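You operate a simulated robot arm through the tools that you are given. There is no shell and no other tool.

You are at the controls of a simulated robot arm. One attempt, no reset.

## Task
Put things in order on the bare end of the steel table. At the end: the vial from the bare end of the steel table is on the green punnet (marked "MUSHROOMS"); the black-footed cup is on the green tub (marked "HUMMUS"); the white pad from the bare end of the steel table stands on top of the brown carton (marked "SALAD KITS"); the purple brush stands where the white pad stood; whatever was shut is shut again. Leave all else as you found it, and nothing knocked over. Set down upright: black-footed cup.

The check looks at the end state, three seconds after you hand in, the way a careful person would. Anything else that was tipped, shoved, dropped, spilled or broken makes it a failure.

## Robot
A 7-joint arm with a two-finger gripper, fixed in place. Base frame: the origin is at the foot of the arm, x ahead of it, y to its left, z up; the work surface is at about z = 760. Units: mm, rad, N and s.
With the tool pointing down near the work surface it reaches from about 340 to 720 mm from the base axis. Its first joint turns from -1.152 to 1.152 rad. Payload 2.45 kg.
Tool frame: the origin (TCP) lies between the finger pads and is the grasp point; the fingertips stand 26 mm ahead of it; z points along the fingers, y is the line along which they close. Largest opening 96 mm; the body of the gripper starts 69 mm behind the TCP.
Orientation is that of the tool frame in the base frame, as a unit quaternion [x, y, z, w]. With the fingers straight down and closing along the base's y, the tool's x points along the base's -x, its y along +y and its z along -z.

## Interface
- The arm moves only by the tool arm_command. Its argument "plan" is a list of rows, each a list of 6 numbers: the shift along the tool's x, y, z in mm, then the turn, a rotation vector about the tool's x, y, z in degrees. In form: [[x, y, z, ax, ay, az], ...]. A call has 1 to 20 rows; each row shifts and turns the commanded pose from where the row before left it, along the tool's axes as they then stand. "gripper" is the gripper command, from -1 (shut) to 1 (fully open), values between in proportion, set as the call begins (left out, the last holds). Each row takes 0.2 s and may step no farther than 50 mm and 0.15 rad from the row before; otherwise, or with a gripper value out of range, the whole call is refused. Where a pose cannot be reached the arm comes as near as it can. A force on the tool above 40 N (or 10 N above the force at the start of the call, whichever is more), or a blocked arm, ends the call early, and 0.2 s more pass. The fingers move at their own pace and stop on an object; they squeeze with about 33 N. The grip force told is the motor's: it shows also when the fingers shut on nothing. Time passes only in rows, and 0.2 s behind the last, so rows that do not move let the fingers close. The reply holds the time, the measured pose of the TCP, the force on the tool along the base axes, the opening and the grip force, in the units named above and with some noise, with the torque about the TCP (base axes, N m) and any sound that the robot's microphone picked up.
- Cameras (640 x 400 px; columns grow to the right, rows downward): "scene" is fixed at [153.4, -386.5, 1419.8]; the picture's right is [0.86, -0.51, 0.00], its down [-0.32, -0.53, -0.78] and it looks along [0.40, 0.67, -0.62] (base axes); focal length 344 px, centre (320, 200). "wrist" rides on the gripper at [82, 3, -98] in the tool frame; the picture's right is [-0.04, 1.00, 0.00], its down [-0.73, -0.03, -0.68] and it looks along [-0.68, -0.03, 0.73] (tool axes); focal length 256 px, centre (320, 200). There is no depth. A picture from a camera that has moved, and an enlarged one, comes with that camera's place and axes in the base frame and with its lens.
- snapshot(camera): a new picture of that camera. The clock stands still meanwhile.
- inspect(camera, box): a new picture of the part [left, top, right, bottom] of that camera's present view, enlarged. The clock stands still meanwhile.
- finish_job(): hands the job in; it is judged then, once.

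Nothing tells you positions but the pictures and the camera data. Unless the task says otherwise, let go and move clear before handing in.

The tools are called after "Call:" as name(argument=value, ...) on one line, values as JSON. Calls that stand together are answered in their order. arm_command: Moves the arm, as the interface text tells. Its arguments: {"type":"object","properties":{"plan":{"type":"array","items":{"type":"array","items":{"type":"number"}}},"gripper":{"type":"number"}},"required":["plan"]} The other tools are called the same way: snapshot (camera) takes a picture; inspect (camera, box) takes an enlarged picture of a part of a camera's view; finish_job () hands the job in.

At the start:

```text
t: 0.0
tcp_pos: [279.6, 209.5, 1126.9]
orientation: [-0.001, 1.0, 0.001, 0.0]
ft_force: [0.2, 0.5, 1.0]
torque: [-0.03, 0.02, -0.02]
gripper_width: 96.1
grasp_force: 0.1
```

scene: 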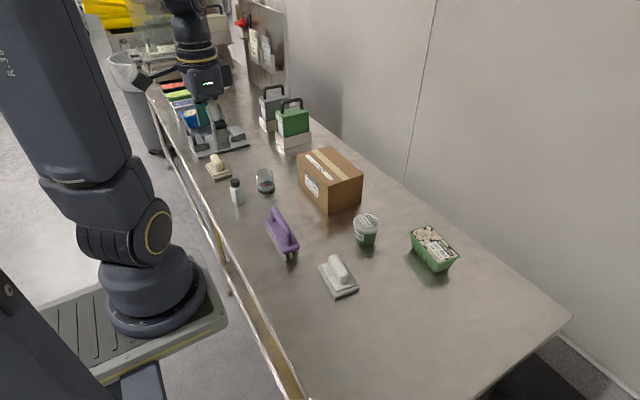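
wrist: 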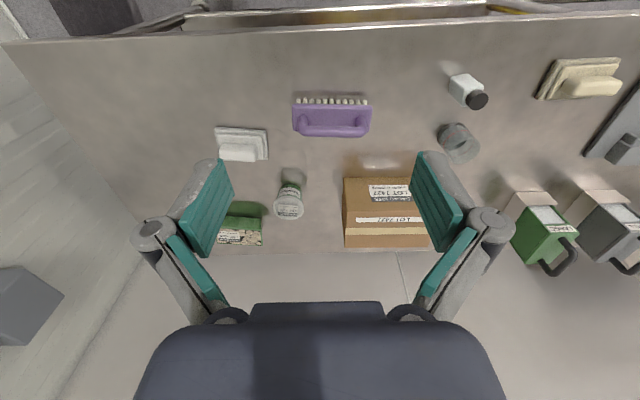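

I see a steel table with a purple brush, white pad, green tub, green punnet, brown carton, a vial and a cup, plus other items further back. I'll look closer before moving.

Call:
inspect(camera="scene", box=[190, 140, 350, 240])

Call:
inspect(camera="scene", box=[250, 190, 410, 310])

Call:
inspect(camera="scene", box=[340, 190, 500, 290])

Call:
inspect(camera="wrist", box=[400, 40, 640, 190])

Call:
inspect(camera="wrist", box=[200, 80, 440, 250])

Call:
inspect(camera="scene", box=[80, 0, 320, 150])

```text
4.00 times, centred on (270, 190) of scene
camera zoom: at [153.4, -386.5, 1419.8], right [0.86, -0.51, 0.0], down [-0.32, -0.53, -0.78], along [0.4, 0.67, -0.62], focal length 1378 px, centre (520, 240)
```

zoom: 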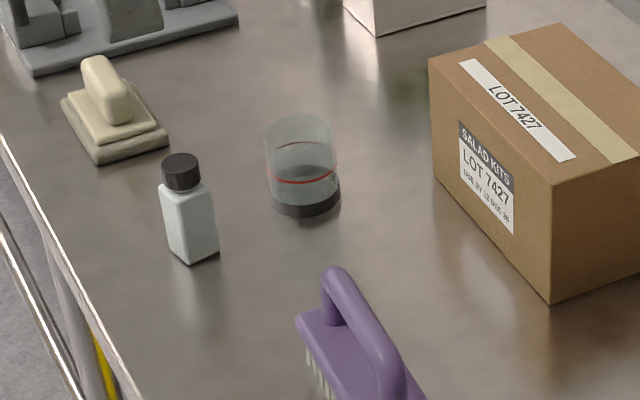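

```text
3.33 times, centred on (330, 250) of scene
camera zoom: at [153.4, -386.5, 1419.8], right [0.86, -0.51, 0.0], down [-0.32, -0.53, -0.78], along [0.4, 0.67, -0.62], focal length 1148 px, centre (287, 33)
```

zoom: 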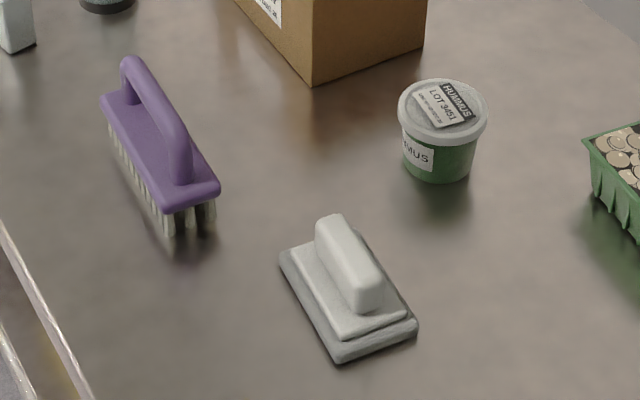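

```text
4.00 times, centred on (420, 240) of scene
camera zoom: at [153.4, -386.5, 1419.8], right [0.86, -0.51, 0.0], down [-0.32, -0.53, -0.78], along [0.4, 0.67, -0.62], focal length 1378 px, centre (-80, 40)
```

zoom: 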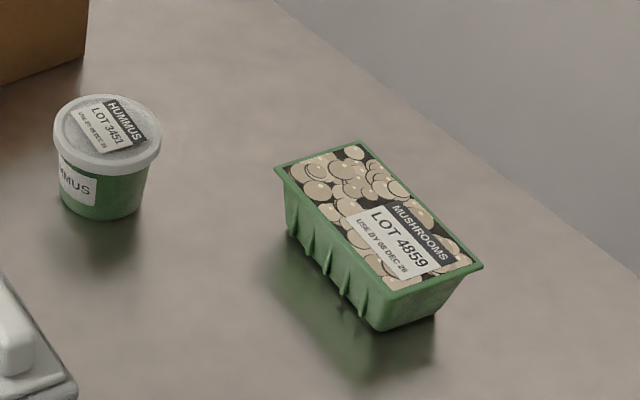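

```text
2.67 times, centred on (520, 115) of wrist
camera zoom: at [197.4, 213.8, 1224.1], right [0.04, 1.0, 0.0], down [0.73, -0.03, 0.68], along [0.68, -0.03, -0.73], focal length 683 px, centre (-213, 427)
```

zoom: 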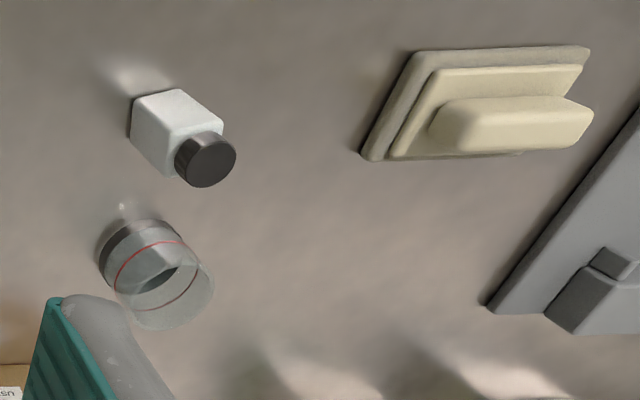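

```text
2.35 times, centred on (320, 165) of wrist
camera zoom: at [197.4, 213.8, 1224.1], right [0.04, 1.0, 0.0], down [0.73, -0.03, 0.68], along [0.68, -0.03, -0.73], focal length 602 px, centre (320, 282)
```

zoom: 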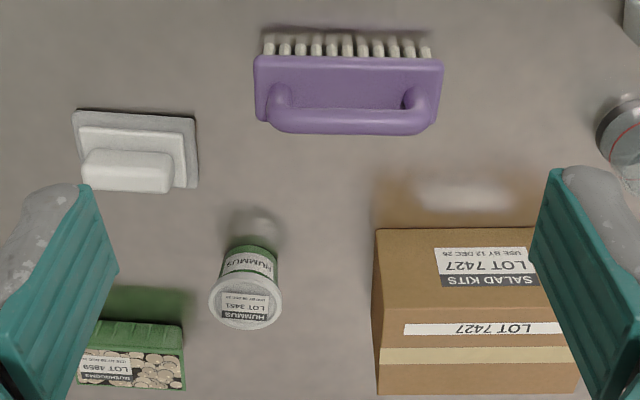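

```text
2.67 times, centred on (200, 75) of scene
camera zoom: at [153.4, -386.5, 1419.8], right [0.86, -0.51, 0.0], down [-0.32, -0.53, -0.78], along [0.4, 0.67, -0.62], focal length 919 px, centre (640, 533)
```

zoom: 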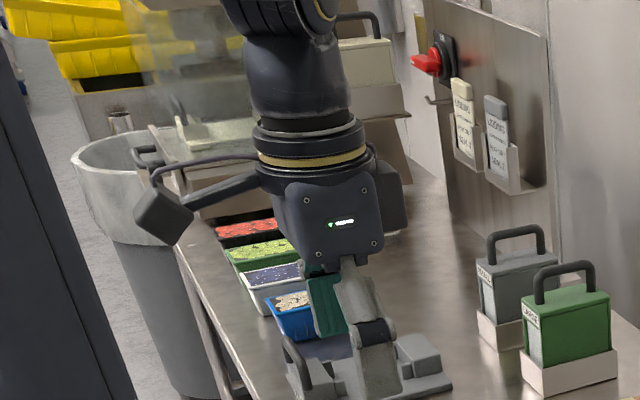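

The cup (clear, black foot) is near (460, 464), the vial near (365, 450), the white pad near (459, 40), the brush near (390, 202), the tub near (601, 122), the punnet near (692, -27), and the carton top is around x 563–688, y 255–438 at z≈865. First I'll move above the white pad for a closer look.

Call:
arm_command(plan=[[-22, -21.2, 24.6, 0, 0, 0], [-22, -21.2, 24.6, 0, 0, 0], [-22, -21.2, 24.6, 0, 0, 0], [-22, -21.2, 24.6, 0, 0, 0], [-22, -21.2, 24.6, 0, 0, 0], [-22, -21.2, 24.6, 0, 0, 0], [-22, -21.2, 24.6, 0, 0, 0], [-22, -21.2, 24.6, 0, 0, 0]], gripper=1)

Call:
snapshot(camera="wrist")

Call:
snapshot(camera="scene")

```text
t: 1.8
tcp_pos: [453.5, 40.1, 928.3]
orientation: [0.001, 1.0, 0.001, 0.0]
ft_force: [0.4, -0.2, -0.2]
torque: [-0.03, 0.0, -0.04]
gripper_width: 96.2
grasp_force: 0.0
```

```text
taken
camera wrist: at [371.9, 44.5, 1027.2], right [0.04, 1.0, 0.0], down [0.73, -0.03, 0.68], along [0.68, -0.03, -0.73], focal length 256 px, centre (320, 200)
```

wrist: 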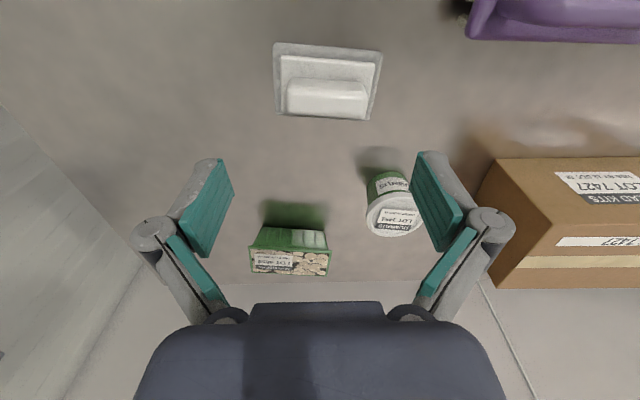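

```text
taken
```

scene: 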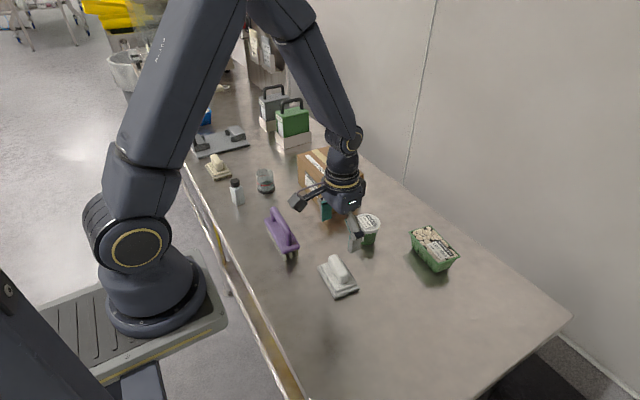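

The pad is right in view beneath the gripper. I'll enlarge it to measure its position, heading and handle.

Call:
inspect(camera="wrist", box=[250, 20, 410, 140])

Call:
inspect(camera="wrist", box=[230, 150, 450, 290])

Call:
inspect(camera="scene", box=[310, 240, 370, 305])

```text
3.33 times, centred on (330, 80) of wrist
camera zoom: at [371.9, 44.5, 1027.2], right [0.04, 1.0, 0.0], down [0.73, -0.03, 0.68], along [0.68, -0.03, -0.73], focal length 853 px, centre (287, 600)
```

zoom: 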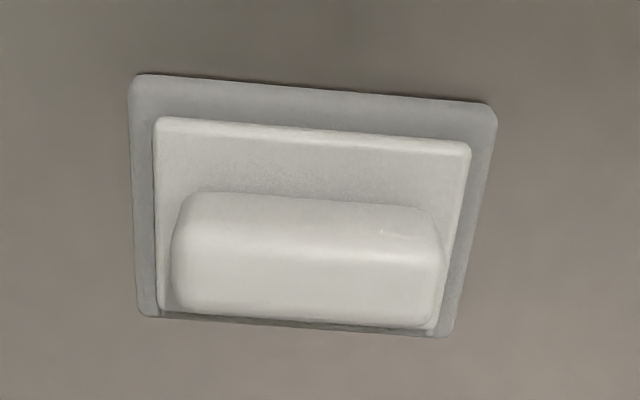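

```text
2.86 times, centred on (340, 220) of wrist
camera zoom: at [371.9, 44.5, 1027.2], right [0.04, 1.0, 0.0], down [0.73, -0.03, 0.68], along [0.68, -0.03, -0.73], focal length 731 px, centre (263, 143)
```

zoom: 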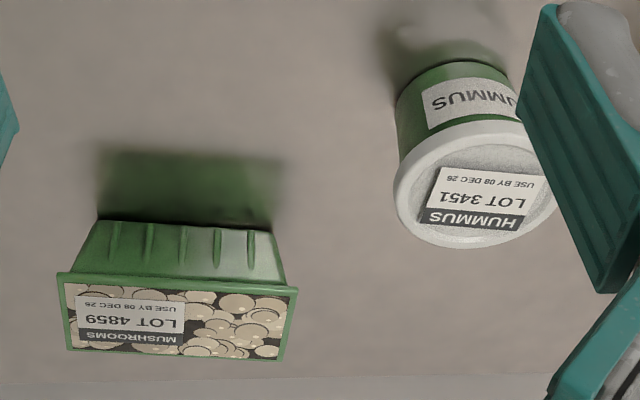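

```text
6.15 times, centred on (340, 272) of scene
camera zoom: at [153.4, -386.5, 1419.8], right [0.86, -0.51, 0.0], down [-0.32, -0.53, -0.78], along [0.4, 0.67, -0.62], focal length 2120 px, centre (197, -246)
```

zoom: 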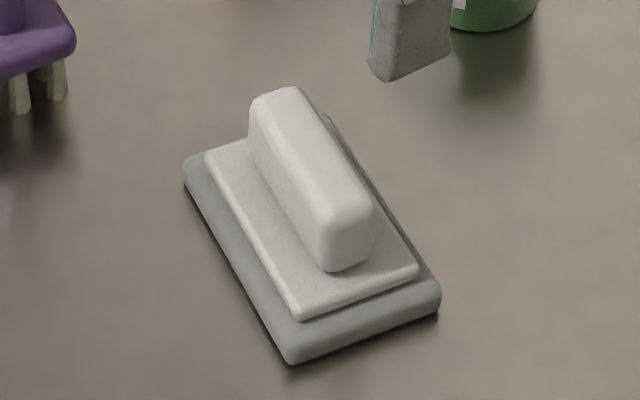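

The pad is about 98×65 mm, centred near (462, 46.5) and yawed about -7°. Its handle runs along the long axis and tops out near z≈814. I'll centre over it and turn the gripper -83° so the fingers close across the handle.

Call:
arm_command(plan=[[-8.5, 6.4, 0, 0, 0, 0], [0, 0, 0, 0, 0, -8.3], [0, 0, 0, 0, 0, -8.3], [0, 0, 0, 0, 0, -8.3], [0, 0, 0, 0, 0, -8.3], [0, 0, 0, 0, 0, -8.3], [0, 0, 0, 0, 0, -8.3], [0, 0, 0, 0, 0, -8.3], [0, 0, 0, 0, 0, -8.3], [0, 0, 0, 0, 0, -8.3], [0, 0, 0, 0, 0, -8.3], [0, 0, 20, 0, 0, 0], [0, 0, 20, 0, 0, 0]])

Call:
snapshot(camera="wrist")

Call:
snapshot(camera="scene")

```text
t: 4.6
tcp_pos: [464.2, 46.7, 888.0]
orientation: [-0.663, 0.748, 0.001, 0.0]
ft_force: [-0.2, 0.0, -1.0]
torque: [-0.01, -0.03, 0.0]
gripper_width: 96.2
grasp_force: 0.0
```

```text
taken
camera wrist: at [451.7, -33.4, 986.4], right [-0.99, 0.16, 0.0], down [0.12, 0.72, 0.68], along [0.11, 0.67, -0.73], focal length 256 px, centre (320, 200)
```

wrist: 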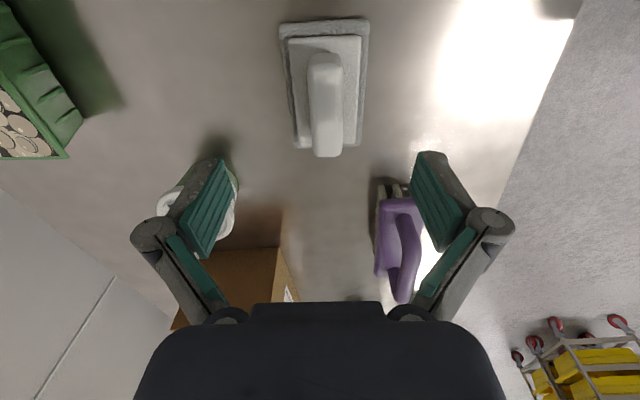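

```text
taken
```

scene: 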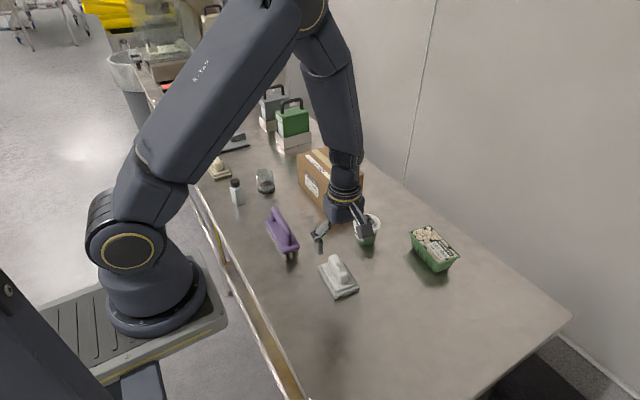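

The gripper is turned and above the pad. I'll enlarge the view to check that the handle lies midway between the fingers and lines up with them.

Call:
inspect(camera="wrist", box=[260, 0, 388, 170])

Call:
inspect(camera="scene", box=[290, 180, 400, 305])

```text
2.35 times, centred on (324, 85) of wrist
camera zoom: at [451.7, -33.4, 986.4], right [-0.99, 0.16, 0.0], down [0.12, 0.72, 0.68], along [0.11, 0.67, -0.73], focal length 602 px, centre (311, 471)
```

zoom: 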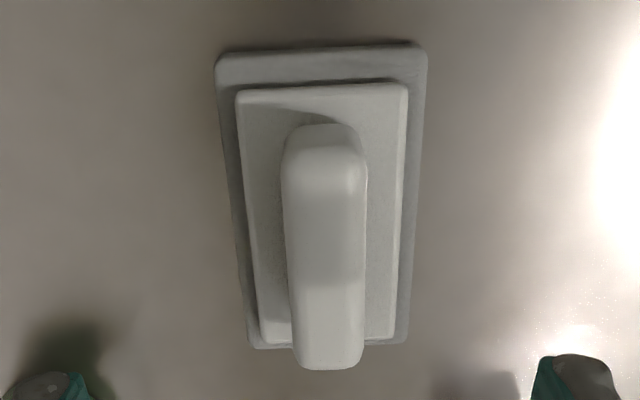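

```text
3.20 times, centred on (345, 242) of scene
camera zoom: at [153.4, -386.5, 1419.8], right [0.86, -0.51, 0.0], down [-0.32, -0.53, -0.78], along [0.4, 0.67, -0.62], focal length 1102 px, centre (240, 64)
```

zoom: 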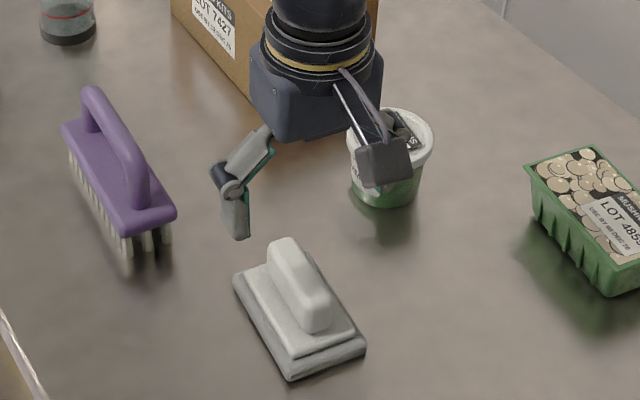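

The handle sits about 3–4 mm towards −x of the gripper's mid-line and is turned about 1°. I'll correct both and lower part way.

Call:
arm_command(plan=[[0, 3.5, 0, 0, 0, -1], [0, 0, 20, 0, 0, 0], [0, 0, 20, 0, 0, 0], [0, 0, 15, 0, 0, 0], [0, 0, 10, 0, 0, 0], [0, 0, 5, 0, 0, 0]])

Call:
inspect(camera="scene", box=[290, 200, 400, 305])

Call:
snapshot(camera="wrist")

```text
t: 6.0
tcp_pos: [461.2, 46.7, 817.9]
orientation: [-0.669, 0.743, 0.0, 0.0]
ft_force: [-0.3, 0.3, -0.1]
torque: [0.03, 0.02, -0.01]
gripper_width: 95.9
grasp_force: 0.0
```

```text
3.81 times, centred on (345, 252) of scene
camera zoom: at [153.4, -386.5, 1419.8], right [0.86, -0.51, 0.0], down [-0.32, -0.53, -0.78], along [0.4, 0.67, -0.62], focal length 1312 px, centre (225, 0)
```

zoom: 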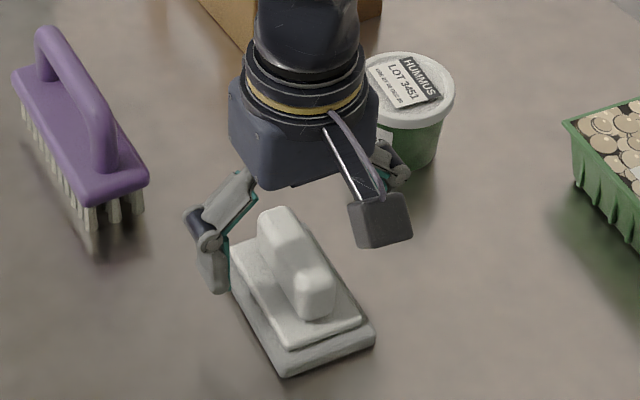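

```text
taken
camera wrist: at [448.8, -33.1, 917.2], right [-0.99, 0.14, 0.0], down [0.11, 0.73, 0.68], along [0.1, 0.67, -0.73], focal length 256 px, centre (320, 200)
```

wrist: 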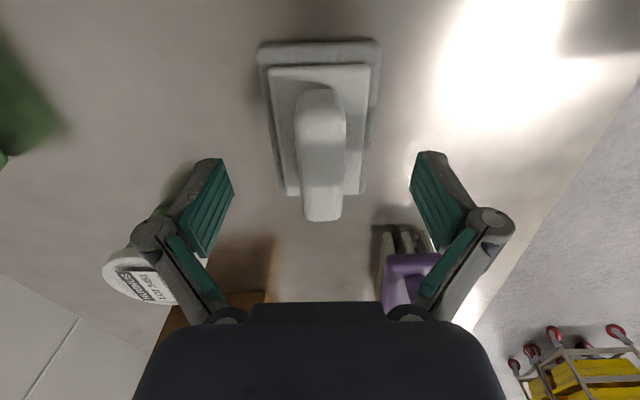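

The gripper is centred on the handle. I'll lower another 9 mm and close on it.

Call:
arm_command(plan=[[0, 0, 5, 0, 0, 0], [0, 0, 4, 0, 0, 0]])

Call:
arm_command(plan=[[0, 0, 0, 0, 0, 0], [0, 0, 0, 0, 0, 0], [0, 0, 0, 0, 0, 0], [0, 0, 0, 0, 0, 0], [0, 0, 0, 0, 0, 0], [0, 0, 0, 0, 0, 0]], gripper=-1)

Call:
snapshot(camera="wrist")

Call:
inspect(camera="scene", box=[290, 200, 400, 305])

```text
t: 6.6
tcp_pos: [460.2, 45.4, 809.7]
orientation: [-0.67, 0.743, -0.001, 0.0]
ft_force: [0.5, 1.0, -0.2]
torque: [0.03, 0.0, 0.02]
gripper_width: 96.0
grasp_force: 0.1
```

```text
t: 8.0
tcp_pos: [460.2, 46.5, 810.3]
orientation: [-0.669, 0.744, 0.0, 0.0]
ft_force: [-1.0, 0.0, -0.4]
torque: [-0.01, 0.02, -0.01]
gripper_width: 22.9
grasp_force: 32.7
```

```text
taken
camera wrist: at [448.2, -33.1, 908.8], right [-0.99, 0.14, 0.0], down [0.11, 0.73, 0.68], along [0.1, 0.67, -0.73], focal length 256 px, centre (320, 200)
```

wrist: 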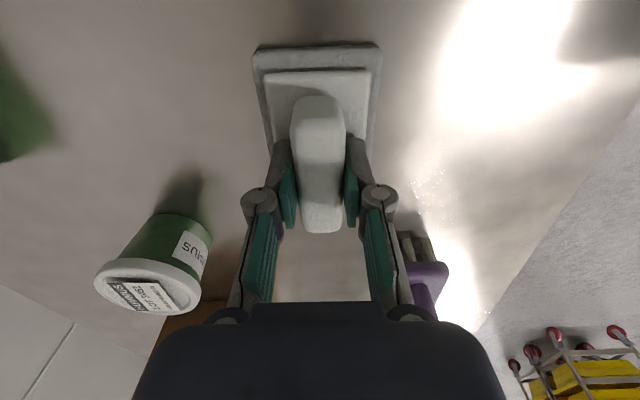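

```text
3.81 times, centred on (345, 252) of scene
camera zoom: at [153.4, -386.5, 1419.8], right [0.86, -0.51, 0.0], down [-0.32, -0.53, -0.78], along [0.4, 0.67, -0.62], focal length 1312 px, centre (225, 0)
```

zoom: 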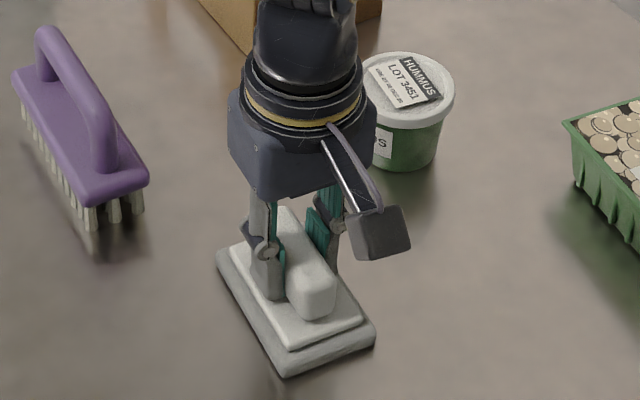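

The handle is gripped at 22.9 mm. Next I'll lift straight up.

Call:
arm_command(plan=[[0, 0, -5, 0, 0, 0], [0, 0, -15, 0, 0, 0], [0, 0, -25, 0, 0, 0], [0, 0, -30, 0, 0, 0], [0, 0, -30, 0, 0, 0], [0, 0, -30, 0, 0, 0], [0, 0, -20, 0, 0, 0]])

Call:
snapshot(camera="wrist")

Call:
snapshot(camera="scene")

```text
t: 9.6
tcp_pos: [459.6, 47.4, 966.1]
orientation: [-0.669, 0.743, 0.0, 0.0]
ft_force: [-0.2, 0.3, -1.1]
torque: [-0.02, 0.0, 0.01]
gripper_width: 23.0
grasp_force: 32.7
```

```text
taken
camera wrist: at [447.8, -32.4, 1062.8], right [-0.99, 0.14, 0.0], down [0.11, 0.73, 0.68], along [0.1, 0.67, -0.73], focal length 256 px, centre (320, 200)
```

wrist: 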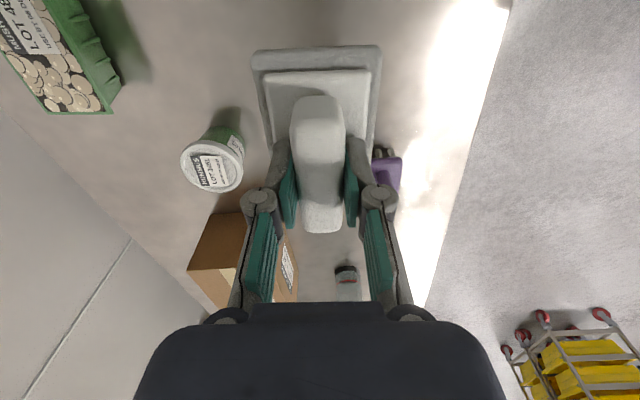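

```text
taken
```

scene: 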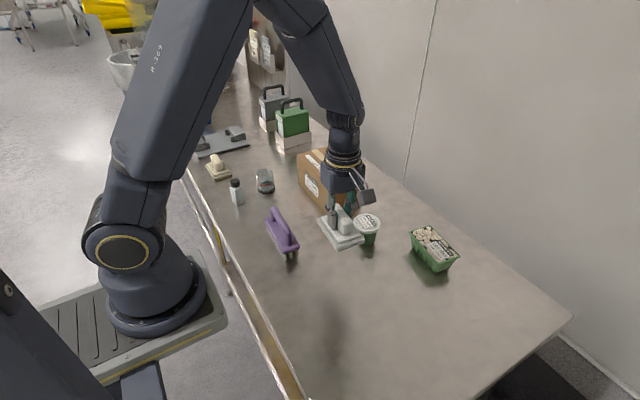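

The pad is held level. I'll carry it over to above the carton.

Call:
arm_command(plan=[[-20, -8.4, 0, 0, 0, 0], [-32, -13.4, 0, 0, 0, 0], [-32, -13.4, 0, 0, 0, 0], [-32, -13.4, 0, 0, 0, 0], [-32, -13.4, 0, 0, 0, 0], [-32, -13.4, 0, 0, 0, 0], [-32, -13.4, 0, 0, 0, 0], [-32, -13.4, 0, 0, 0, 0], [-32, -13.4, 0, 0, 0, 0], [-13.2, -4.9, 0, 0, 0, 0]])

Call:
snapshot(camera="wrist")

Call:
snapshot(camera="scene")

```text
t: 11.8
tcp_pos: [611.0, 322.4, 963.7]
orientation: [-0.669, 0.744, 0.0, 0.0]
ft_force: [0.5, 0.9, -1.0]
torque: [0.02, 0.02, 0.02]
gripper_width: 23.1
grasp_force: 33.2
```

```text
taken
camera wrist: at [598.7, 244.2, 1062.2], right [-0.99, 0.14, 0.0], down [0.11, 0.73, 0.68], along [0.1, 0.67, -0.73], focal length 256 px, centre (320, 200)
```

wrist: 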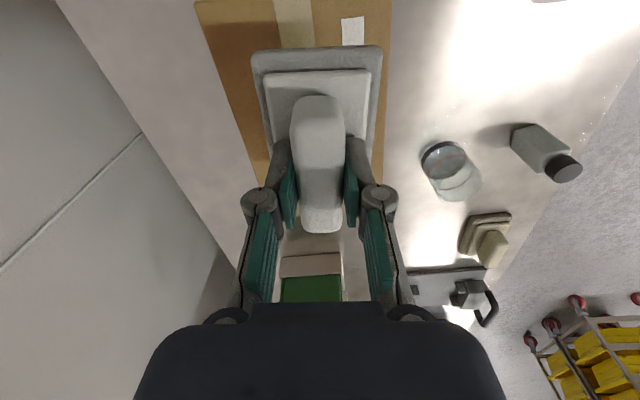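

```text
taken
```

scene: 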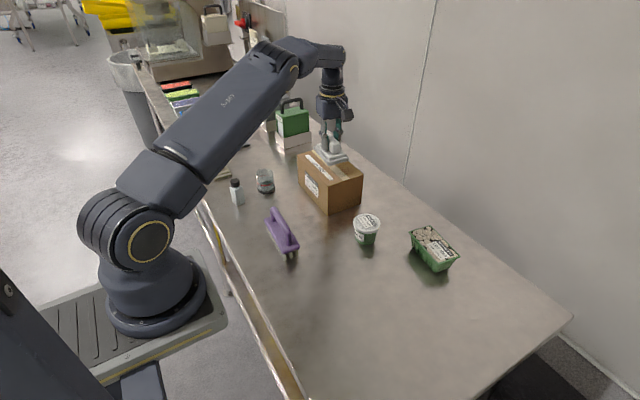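

The pad is now above the carton. I'll check the carton's edges and its height relative to the pad before lowering.

Call:
inspect(camera="wrist", box=[170, 0, 430, 200])

Call:
inspect(camera="scene", box=[270, 90, 390, 220])

```text
2.00 times, centred on (300, 100) of wrist
camera zoom: at [598.7, 244.2, 1062.2], right [-0.99, 0.14, 0.0], down [0.11, 0.73, 0.68], along [0.1, 0.67, -0.73], focal length 512 px, centre (360, 400)
```

zoom: 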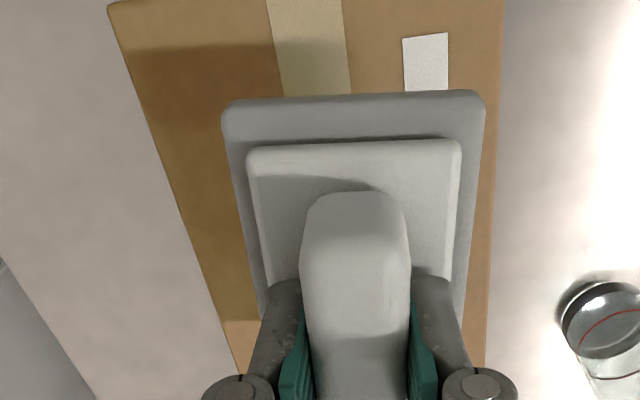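

```text
3.08 times, centred on (330, 155) of scene
camera zoom: at [153.4, -386.5, 1419.8], right [0.86, -0.51, 0.0], down [-0.32, -0.53, -0.78], along [0.4, 0.67, -0.62], focal length 1060 px, centre (289, 338)
```

zoom: 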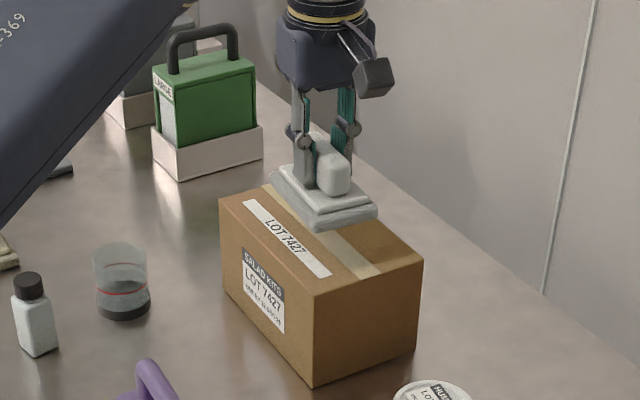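

The carton top runs about x 561–684, y 252–438 at z≈865–870. I'll shift slightly inward to about (615, 332) and lower to just above it.

Call:
arm_command(plan=[[-10.4, -2.9, 0, 0, 0, 0], [0, 0, 12, 0, 0, 0], [0, 0, 12, 0, 0, 0], [0, 0, 10, 0, 0, 0], [0, 0, 4, 0, 0, 0]])

Call:
inspect(camera="scene", box=[290, 110, 370, 220])

Call:
inspect(camera="wrist", box=[170, 0, 430, 200])

```text
t: 13.0
tcp_pos: [614.2, 332.0, 926.6]
orientation: [-0.669, 0.743, 0.0, 0.0]
ft_force: [-0.2, 0.6, -0.7]
torque: [-0.01, -0.02, -0.02]
gripper_width: 23.1
grasp_force: 32.6
```

```text
3.64 times, centred on (330, 165) of scene
camera zoom: at [153.4, -386.5, 1419.8], right [0.86, -0.51, 0.0], down [-0.32, -0.53, -0.78], along [0.4, 0.67, -0.62], focal length 1253 px, centre (284, 327)
```

zoom: 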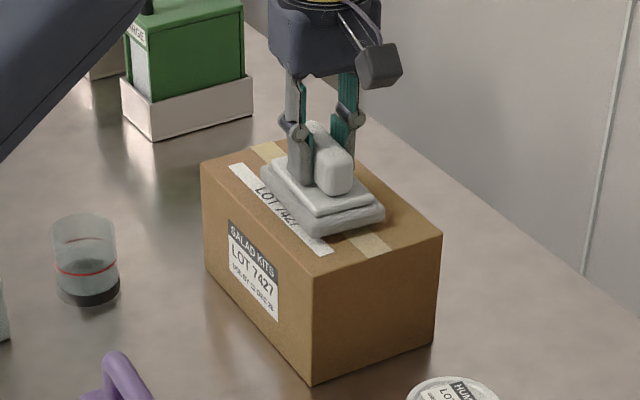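

```text
2.00 times, centred on (300, 100) of wrist
camera zoom: at [602.4, 251.6, 1024.8], right [-0.99, 0.14, 0.0], down [0.11, 0.73, 0.68], along [0.1, 0.67, -0.73], focal length 512 px, centre (360, 400)
```

zoom: 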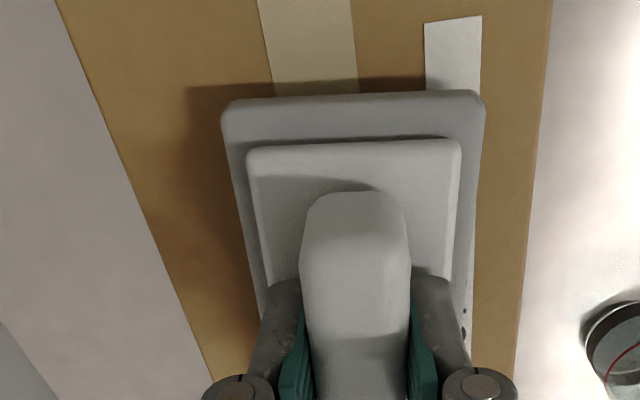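

The pad sits well inside the carton top and is about to touch. I'll lower in small steps and watch the force.

Call:
arm_command(plan=[[0, 0, 2, 0, 0, 0], [0, 0, 2, 0, 0, 0]])

Call:
arm_command(plan=[[0, 0, 1.5, 0, 0, 0], [0, 0, 1.5, 0, 0, 0]])

```text
t: 13.6
tcp_pos: [613.7, 331.4, 923.0]
orientation: [-0.669, 0.743, 0.0, 0.0]
ft_force: [0.7, 0.5, -0.3]
torque: [-0.03, 0.0, 0.0]
gripper_width: 23.0
grasp_force: 32.4
```

```text
t: 14.2
tcp_pos: [614.0, 331.2, 920.8]
orientation: [-0.669, 0.743, 0.0, 0.0]
ft_force: [-0.7, -1.3, 3.2]
torque: [-0.1, 0.04, -0.04]
gripper_width: 23.0
grasp_force: 33.1
```

There are first signs of contact. I'll lower 1 mm more to confirm.

Call:
arm_command(plan=[[0, 0, 0.7, 0, 0, 0], [0, 0, 0, 0, 0, 0]])

Call:
inspect(camera="scene", box=[300, 110, 370, 200])

```text
t: 14.8
tcp_pos: [615.0, 330.8, 919.4]
orientation: [-0.669, 0.743, 0.0, 0.001]
ft_force: [-4.9, -1.5, 12.6]
torque: [-0.26, 0.21, -0.02]
gripper_width: 23.2
grasp_force: 33.3
```

```text
4.44 times, centred on (335, 155) of scene
camera zoom: at [153.0, -386.7, 1419.8], right [0.86, -0.51, 0.0], down [-0.32, -0.53, -0.78], along [0.4, 0.67, -0.62], focal length 1531 px, centre (253, 400)
```

zoom: 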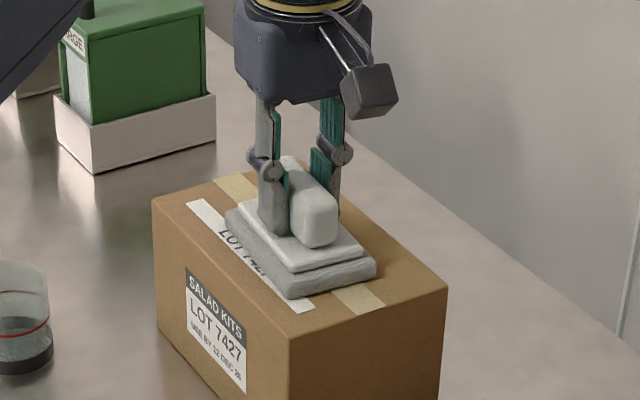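

The pad is firmly on the carton (12 N). I'll ease off a hair, open the fingers and rise straight up.

Call:
arm_command(plan=[[0, 0, -0.8, 0, 0, 0], [0, 0, 0, 0, 0, 0]])

Call:
arm_command(plan=[[0, 0, 0, 0, 0, 0], [0, 0, 0, 0, 0, 0], [0, 0, 0, 0, 0, 0], [0, 0, 0, 0, 0, 0]], gripper=0.3)

Call:
arm_command(plan=[[0, 0, -5, 0, 0, 0], [0, 0, -15, 0, 0, 0], [0, 0, -25, 0, 0, 0], [0, 0, -30, 0, 0, 0]])

Call:
snapshot(camera="wrist")

Call:
inspect(camera="scene", box=[280, 80, 400, 220])

```text
t: 15.4
tcp_pos: [614.0, 331.6, 920.7]
orientation: [-0.669, 0.743, 0.0, 0.0]
ft_force: [1.1, 0.2, 3.5]
torque: [0.09, -0.06, 0.0]
gripper_width: 23.1
grasp_force: 32.8
```

```text
t: 16.4
tcp_pos: [614.7, 330.7, 920.3]
orientation: [-0.669, 0.743, 0.0, 0.0]
ft_force: [0.0, 0.8, -0.8]
torque: [0.0, -0.04, -0.02]
gripper_width: 62.5
grasp_force: 0.0
```

```text
t: 17.4
tcp_pos: [614.1, 333.7, 996.6]
orientation: [-0.669, 0.744, 0.0, 0.0]
ft_force: [0.0, -0.4, 0.4]
torque: [0.03, -0.02, 0.02]
gripper_width: 62.5
grasp_force: 0.1
```

```text
taken
camera wrist: at [601.0, 253.4, 1094.3], right [-0.99, 0.14, 0.0], down [0.11, 0.73, 0.68], along [0.1, 0.67, -0.73], focal length 256 px, centre (320, 200)
```

wrist: 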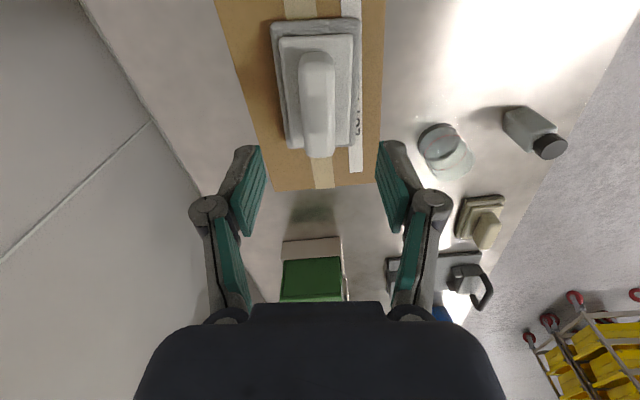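

```text
2.86 times, centred on (340, 150) of scene
camera zoom: at [153.4, -386.5, 1419.8], right [0.86, -0.51, 0.0], down [-0.32, -0.53, -0.78], along [0.4, 0.67, -0.62], focal length 984 px, centre (263, 343)
```

zoom: 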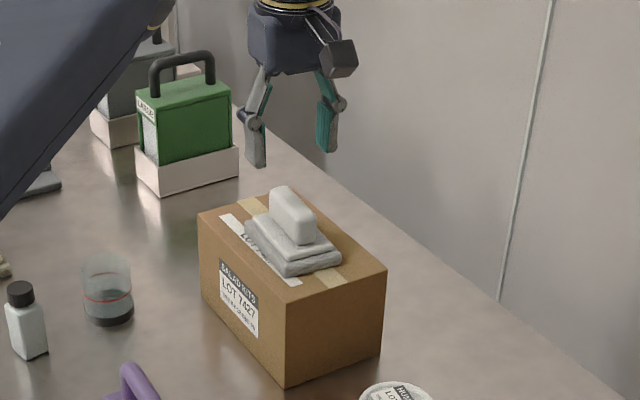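

The pad stands on the carton. Next is the brush: I'll move above it for a closer look.

Call:
arm_command(plan=[[19.5, 26.1, 0, 0, 0, 0], [19.5, 26.1, 0, 0, 0, 0], [19.5, 26.1, 5, 0, 0, 0], [19.5, 26.1, 5, 0, 0, 0], [19.5, 26.1, 5, 0, 0, 0], [19.5, 26.1, 5, 0, 0, 0], [19.5, 26.1, 5, 0, 0, 0], [19.2, 26.2, 5, 0, 0, 0]], gripper=1)

Call:
snapshot(camera="wrist")

Call:
inspect(camera="wrist", box=[240, 0, 400, 160])

Call:
inspect(camera="scene", box=[240, 190, 320, 270])

```text
t: 19.2
tcp_pos: [389.7, 198.5, 966.2]
orientation: [-0.668, 0.744, 0.0, 0.0]
ft_force: [-1.3, -0.2, -0.2]
torque: [0.02, -0.04, 0.03]
gripper_width: 96.1
grasp_force: 0.1
```

```text
taken
camera wrist: at [377.0, 119.8, 1063.8], right [-0.99, 0.15, 0.0], down [0.11, 0.73, 0.68], along [0.1, 0.67, -0.73], focal length 256 px, centre (320, 200)
```

wrist: 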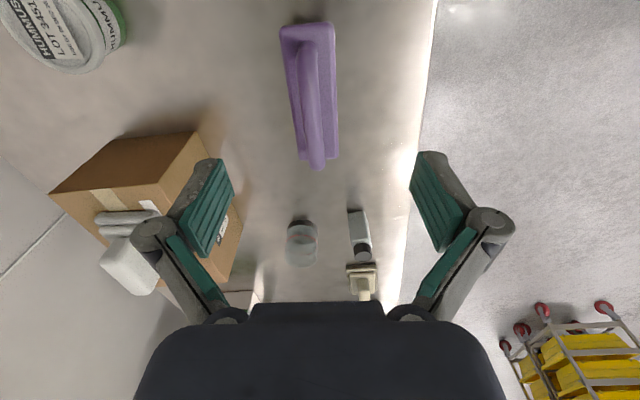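

```text
2.50 times, centred on (320, 80) of wrist
camera zoom: at [377.0, 119.8, 1063.8], right [-0.99, 0.15, 0.0], down [0.11, 0.73, 0.68], along [0.1, 0.67, -0.73], focal length 640 px, centre (320, 500)
```

zoom: 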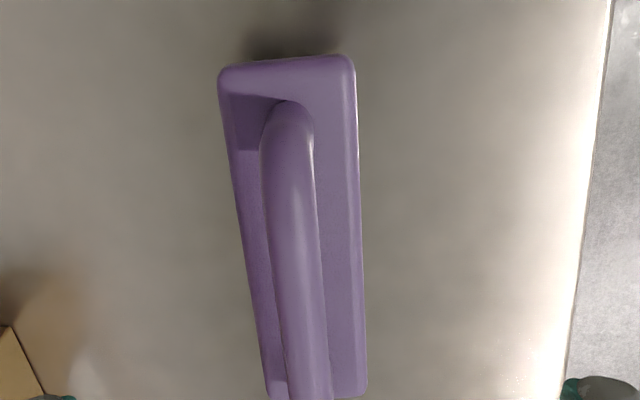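

```text
5.00 times, centred on (280, 230) of scene
camera zoom: at [153.4, -386.5, 1419.8], right [0.86, -0.51, 0.0], down [-0.32, -0.53, -0.78], along [0.4, 0.67, -0.62], focal length 1722 px, centre (520, 50)
```

zoom: 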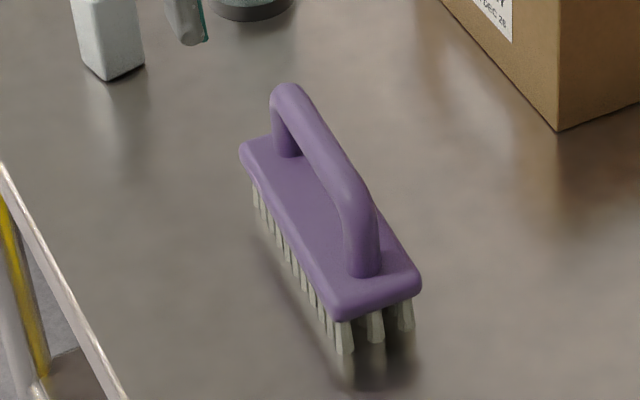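

The brush block is about 139×48 mm, centred near (400, 226) and yawed about -4.5°. Its handle bar tops out around z≈850. I'll move over the centre, turn slightly and come lower for a second look.

Call:
arm_command(plan=[[-27.2, -5.5, 0, 0, 0, -1.3], [0, 0, 20, 0, 0, 0], [0, 0, 20, 0, 0, 0], [0, 0, 20, 0, 0, 0], [0, 0, 6, 0, 0, 0]])

Call:
snapshot(camera="wrist")

Call:
inspect(camera="scene", box=[230, 150, 340, 270])

```text
t: 20.4
tcp_pos: [397.6, 225.5, 899.1]
orientation: [-0.677, 0.736, 0.0, 0.0]
ft_force: [0.8, -0.4, 0.8]
torque: [-0.01, 0.03, 0.02]
gripper_width: 96.2
grasp_force: 0.1
```

```text
taken
camera wrist: at [387.2, 145.3, 997.4], right [-0.99, 0.12, 0.0], down [0.09, 0.73, 0.68], along [0.08, 0.67, -0.73], focal length 256 px, centre (320, 200)
```

wrist: 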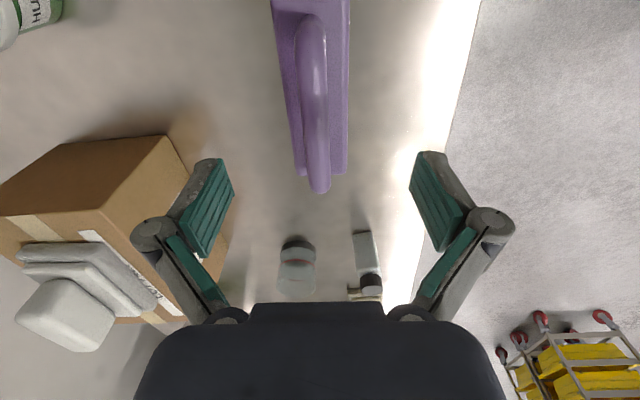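

```text
3.33 times, centred on (285, 210) of scene
camera zoom: at [153.4, -386.5, 1419.8], right [0.86, -0.51, 0.0], down [-0.32, -0.53, -0.78], along [0.4, 0.67, -0.62], focal length 1148 px, centre (437, 167)
```

zoom: 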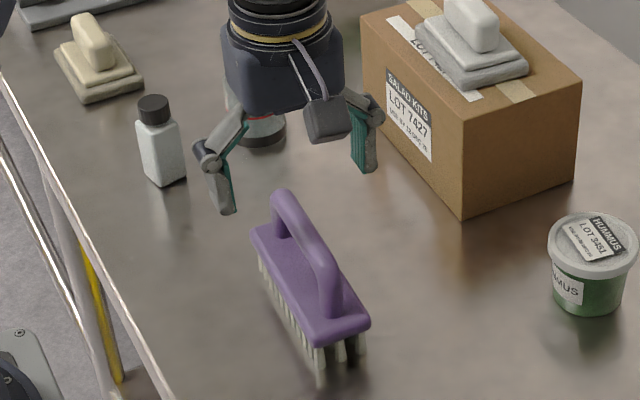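

I'll enlarge the wrist view to check how the handle lines up.

Call:
inspect(camera="wrist", box=[230, 0, 410, 200])

```text
2.00 times, centred on (320, 100) of wrist
camera zoom: at [387.2, 145.3, 997.4], right [-0.99, 0.12, 0.0], down [0.09, 0.73, 0.68], along [0.08, 0.67, -0.73], focal length 512 px, centre (320, 400)
```

zoom: 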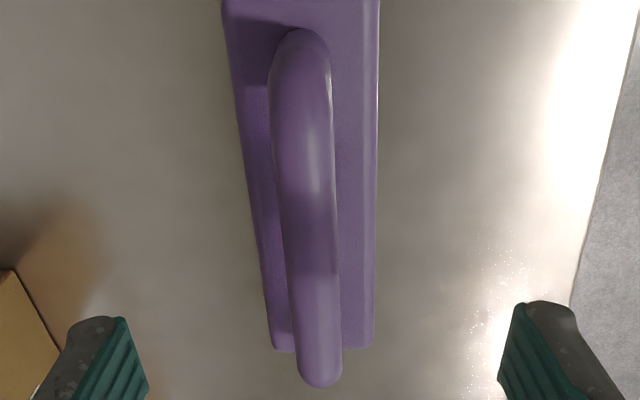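

The handle is parallel to the fingers, about 2.5 mm off in tool y and about 5 mm along its length. I'll correct that and lower to grasp height.

Call:
arm_command(plan=[[5, -2.5, 0, 0, 0, 0], [0, 0, 18, 0, 0, 0], [0, 0, 18, 0, 0, 0], [0, 0, 12, 0, 0, 0], [0, 0, 6, 0, 0, 0]])

Call:
snapshot(camera="wrist")

Call:
inspect(camera="scene", box=[230, 150, 340, 270])

```text
t: 21.6
tcp_pos: [399.7, 221.5, 844.6]
orientation: [-0.678, 0.735, 0.0, 0.0]
ft_force: [-0.5, 0.2, -0.5]
torque: [-0.01, 0.05, -0.04]
gripper_width: 95.9
grasp_force: 0.0
```

```text
taken
camera wrist: at [390.1, 139.9, 943.6], right [-0.99, 0.12, 0.0], down [0.09, 0.73, 0.68], along [0.08, 0.67, -0.73], focal length 256 px, centre (320, 200)
```

wrist: 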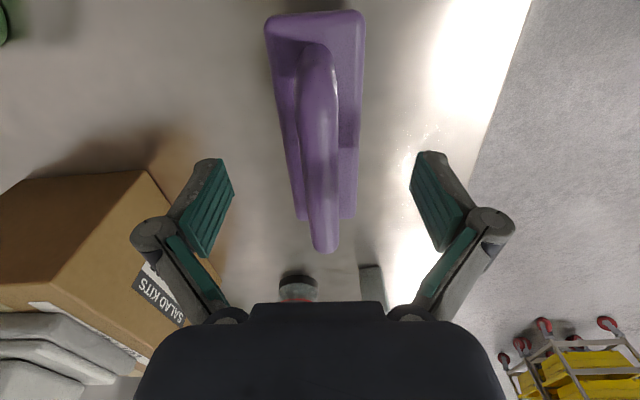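

```text
3.33 times, centred on (285, 210) of scene
camera zoom: at [153.4, -386.5, 1419.8], right [0.86, -0.51, 0.0], down [-0.32, -0.53, -0.78], along [0.4, 0.67, -0.62], focal length 1148 px, centre (437, 167)
```

zoom: 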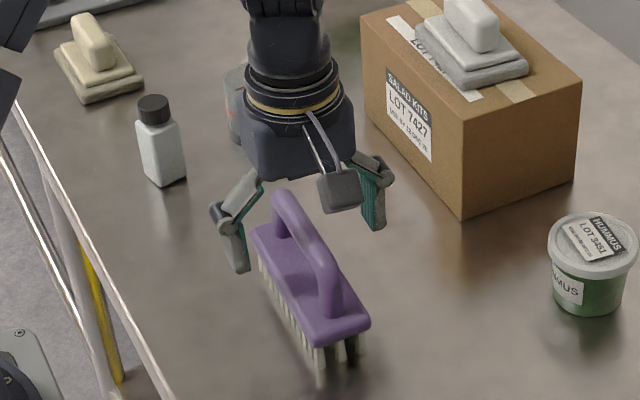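

The bar sits centred between the fingers with its length evenly spread. I'll trim the heading by 1.2° and close.

Call:
arm_command(plan=[[0, 0, 2, 0, 0, -1.2]])

Call:
arm_command(plan=[[0, 0, 0, 0, 0, 0], [0, 0, 0, 0, 0, 0], [0, 0, 0, 0, 0, 0], [0, 0, 0, 0, 0, 0], [0, 0, 0, 0, 0, 0], [0, 0, 0, 0, 0, 0]], gripper=-1)

Call:
snapshot(camera="wrist")

Call:
inspect(camera="scene", box=[230, 150, 340, 270])

```text
t: 22.0
tcp_pos: [399.6, 219.4, 843.4]
orientation: [-0.686, 0.728, 0.0, 0.0]
ft_force: [-0.4, 0.1, -0.8]
torque: [-0.03, -0.03, 0.04]
gripper_width: 96.1
grasp_force: 0.0
```

```text
t: 23.4
tcp_pos: [400.7, 219.1, 843.5]
orientation: [-0.686, 0.728, 0.001, 0.001]
ft_force: [0.3, -0.6, 0.3]
torque: [-0.03, -0.02, -0.01]
gripper_width: 15.9
grasp_force: 32.8
```

```text
taken
camera wrist: at [391.8, 139.3, 941.7], right [-0.99, 0.1, 0.0], down [0.07, 0.73, 0.68], along [0.07, 0.68, -0.73], focal length 256 px, centre (320, 200)
```

wrist: 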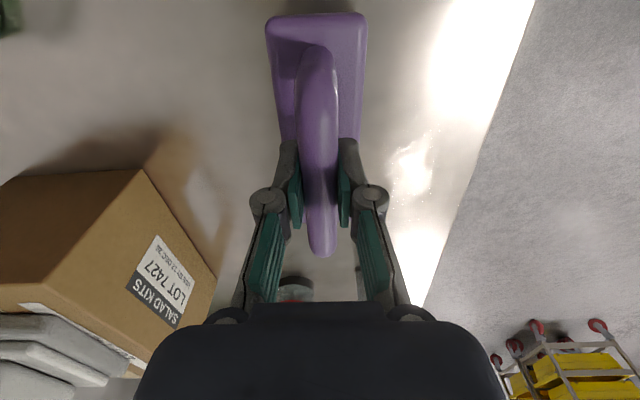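

```text
3.33 times, centred on (285, 210) of scene
camera zoom: at [153.4, -386.5, 1419.8], right [0.86, -0.51, 0.0], down [-0.32, -0.53, -0.78], along [0.4, 0.67, -0.62], focal length 1148 px, centre (437, 167)
```

zoom: 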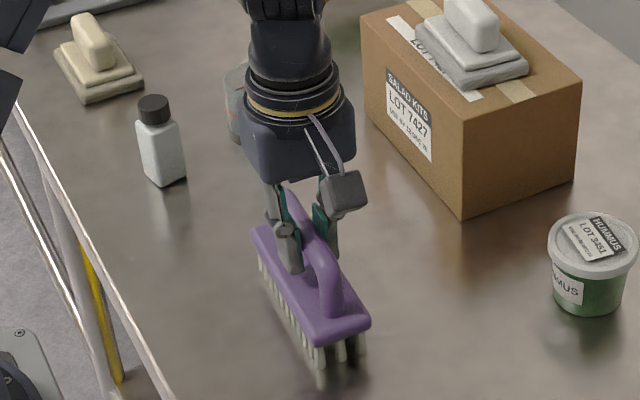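

The brush handle is gripped at 15.9 mm. I'll lift it and check that it hangs level.

Call:
arm_command(plan=[[0, 0, -5, 0, 0, 0], [0, 0, -12, 0, 0, 0], [0, 0, -20, 0, 0, 0], [0, 0, -25, 0, 0, 0], [0, 0, -15, 0, 0, 0]])

Call:
inspect(camera="scene", box=[220, 120, 360, 270])

Call:
snapshot(camera="wrist")

```text
t: 24.6
tcp_pos: [400.3, 218.8, 919.0]
orientation: [-0.686, 0.728, 0.0, 0.0]
ft_force: [0.4, -0.3, -1.9]
torque: [-0.07, -0.01, -0.01]
gripper_width: 16.1
grasp_force: 33.2
```

```text
2.67 times, centred on (290, 195) of scene
camera zoom: at [153.4, -386.5, 1419.8], right [0.86, -0.51, 0.0], down [-0.32, -0.53, -0.78], along [0.4, 0.67, -0.62], focal length 919 px, centre (400, 213)
```

zoom: 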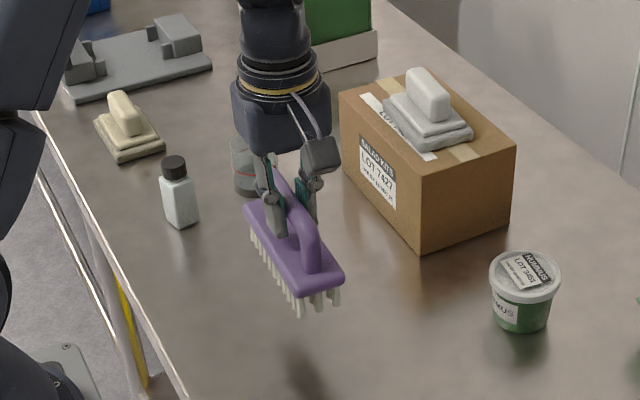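

```text
taken
camera wrist: at [391.7, 138.5, 1017.7], right [-0.99, 0.1, 0.0], down [0.07, 0.73, 0.68], along [0.07, 0.68, -0.73], focal length 256 px, centre (320, 200)
```

wrist: 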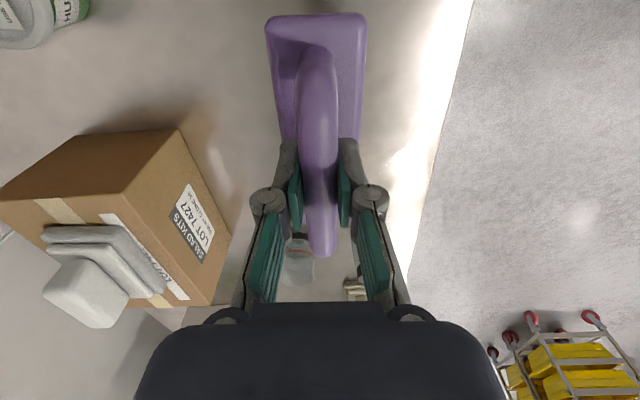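

The brush hangs level. I'll carry it to the pad's old spot near (461, 46).

Call:
arm_command(plan=[[15, -6, 0, 0, 0, 0], [29.3, -11.9, 0, 0, 0, 0], [29.3, -11.9, 0, 0, 0, 0], [29.3, -11.9, 0, 0, 0, 0], [29.3, -11.9, 0, 0, 0, 0], [29.3, -11.9, 0, 0, 0, 0], [14.2, -5.8, 0, 0, 0, 1.2], [0, 0, 20, 0, 0, 1.2], [0, 0, 20, 0, 0, 0], [0, 0, 15, 0, 0, 0]])

Call:
snapshot(camera="wrist")

Call:
inspect(camera="scene", box=[280, 180, 400, 310])

```text
t: 26.8
tcp_pos: [460.6, 40.8, 864.0]
orientation: [-0.67, 0.742, 0.0, 0.0]
ft_force: [0.4, 0.4, -1.9]
torque: [-0.01, -0.01, -0.02]
gripper_width: 15.7
grasp_force: 32.5
```

```text
taken
camera wrist: at [449.2, -39.1, 963.2], right [-0.99, 0.14, 0.0], down [0.1, 0.73, 0.68], along [0.1, 0.67, -0.73], focal length 256 px, centre (320, 200)
```

wrist: 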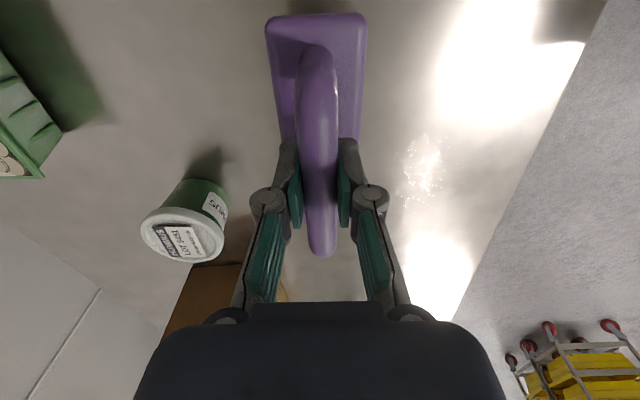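

```text
3.08 times, centred on (340, 245) of scene
camera zoom: at [153.4, -386.5, 1419.8], right [0.86, -0.51, 0.0], down [-0.32, -0.53, -0.78], along [0.4, 0.67, -0.62], focal length 1060 px, centre (258, 62)
```

zoom: 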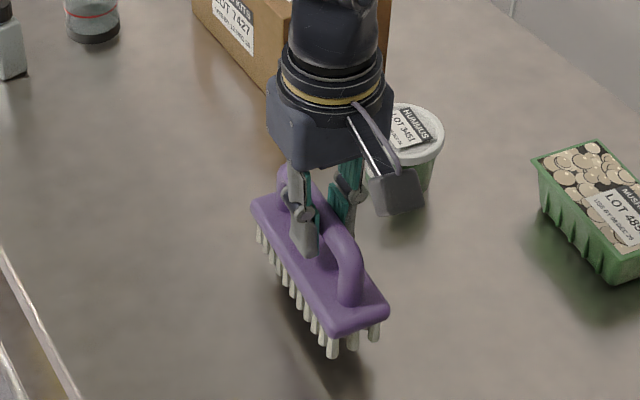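

The position is right. I'll lower gently onto the table, watching the force.

Call:
arm_command(plan=[[0, 0, 10, 0, 0, 0], [0, 0, 5, 0, 0, 0], [0, 0, 3, 0, 0, 0]])

Call:
arm_command(plan=[[0, 0, 1.2, 0, 0, 0], [0, 0, 1, 0, 0, 0]])

```text
t: 27.6
tcp_pos: [460.5, 39.5, 846.9]
orientation: [-0.669, 0.743, 0.0, 0.0]
ft_force: [-0.1, -0.7, -0.4]
torque: [0.01, -0.01, -0.01]
gripper_width: 16.1
grasp_force: 33.3
```

```text
t: 28.2
tcp_pos: [461.4, 39.1, 843.6]
orientation: [-0.67, 0.742, -0.001, 0.0]
ft_force: [0.7, -0.1, -0.3]
torque: [-0.01, -0.02, -0.02]
gripper_width: 16.1
grasp_force: 32.8
```

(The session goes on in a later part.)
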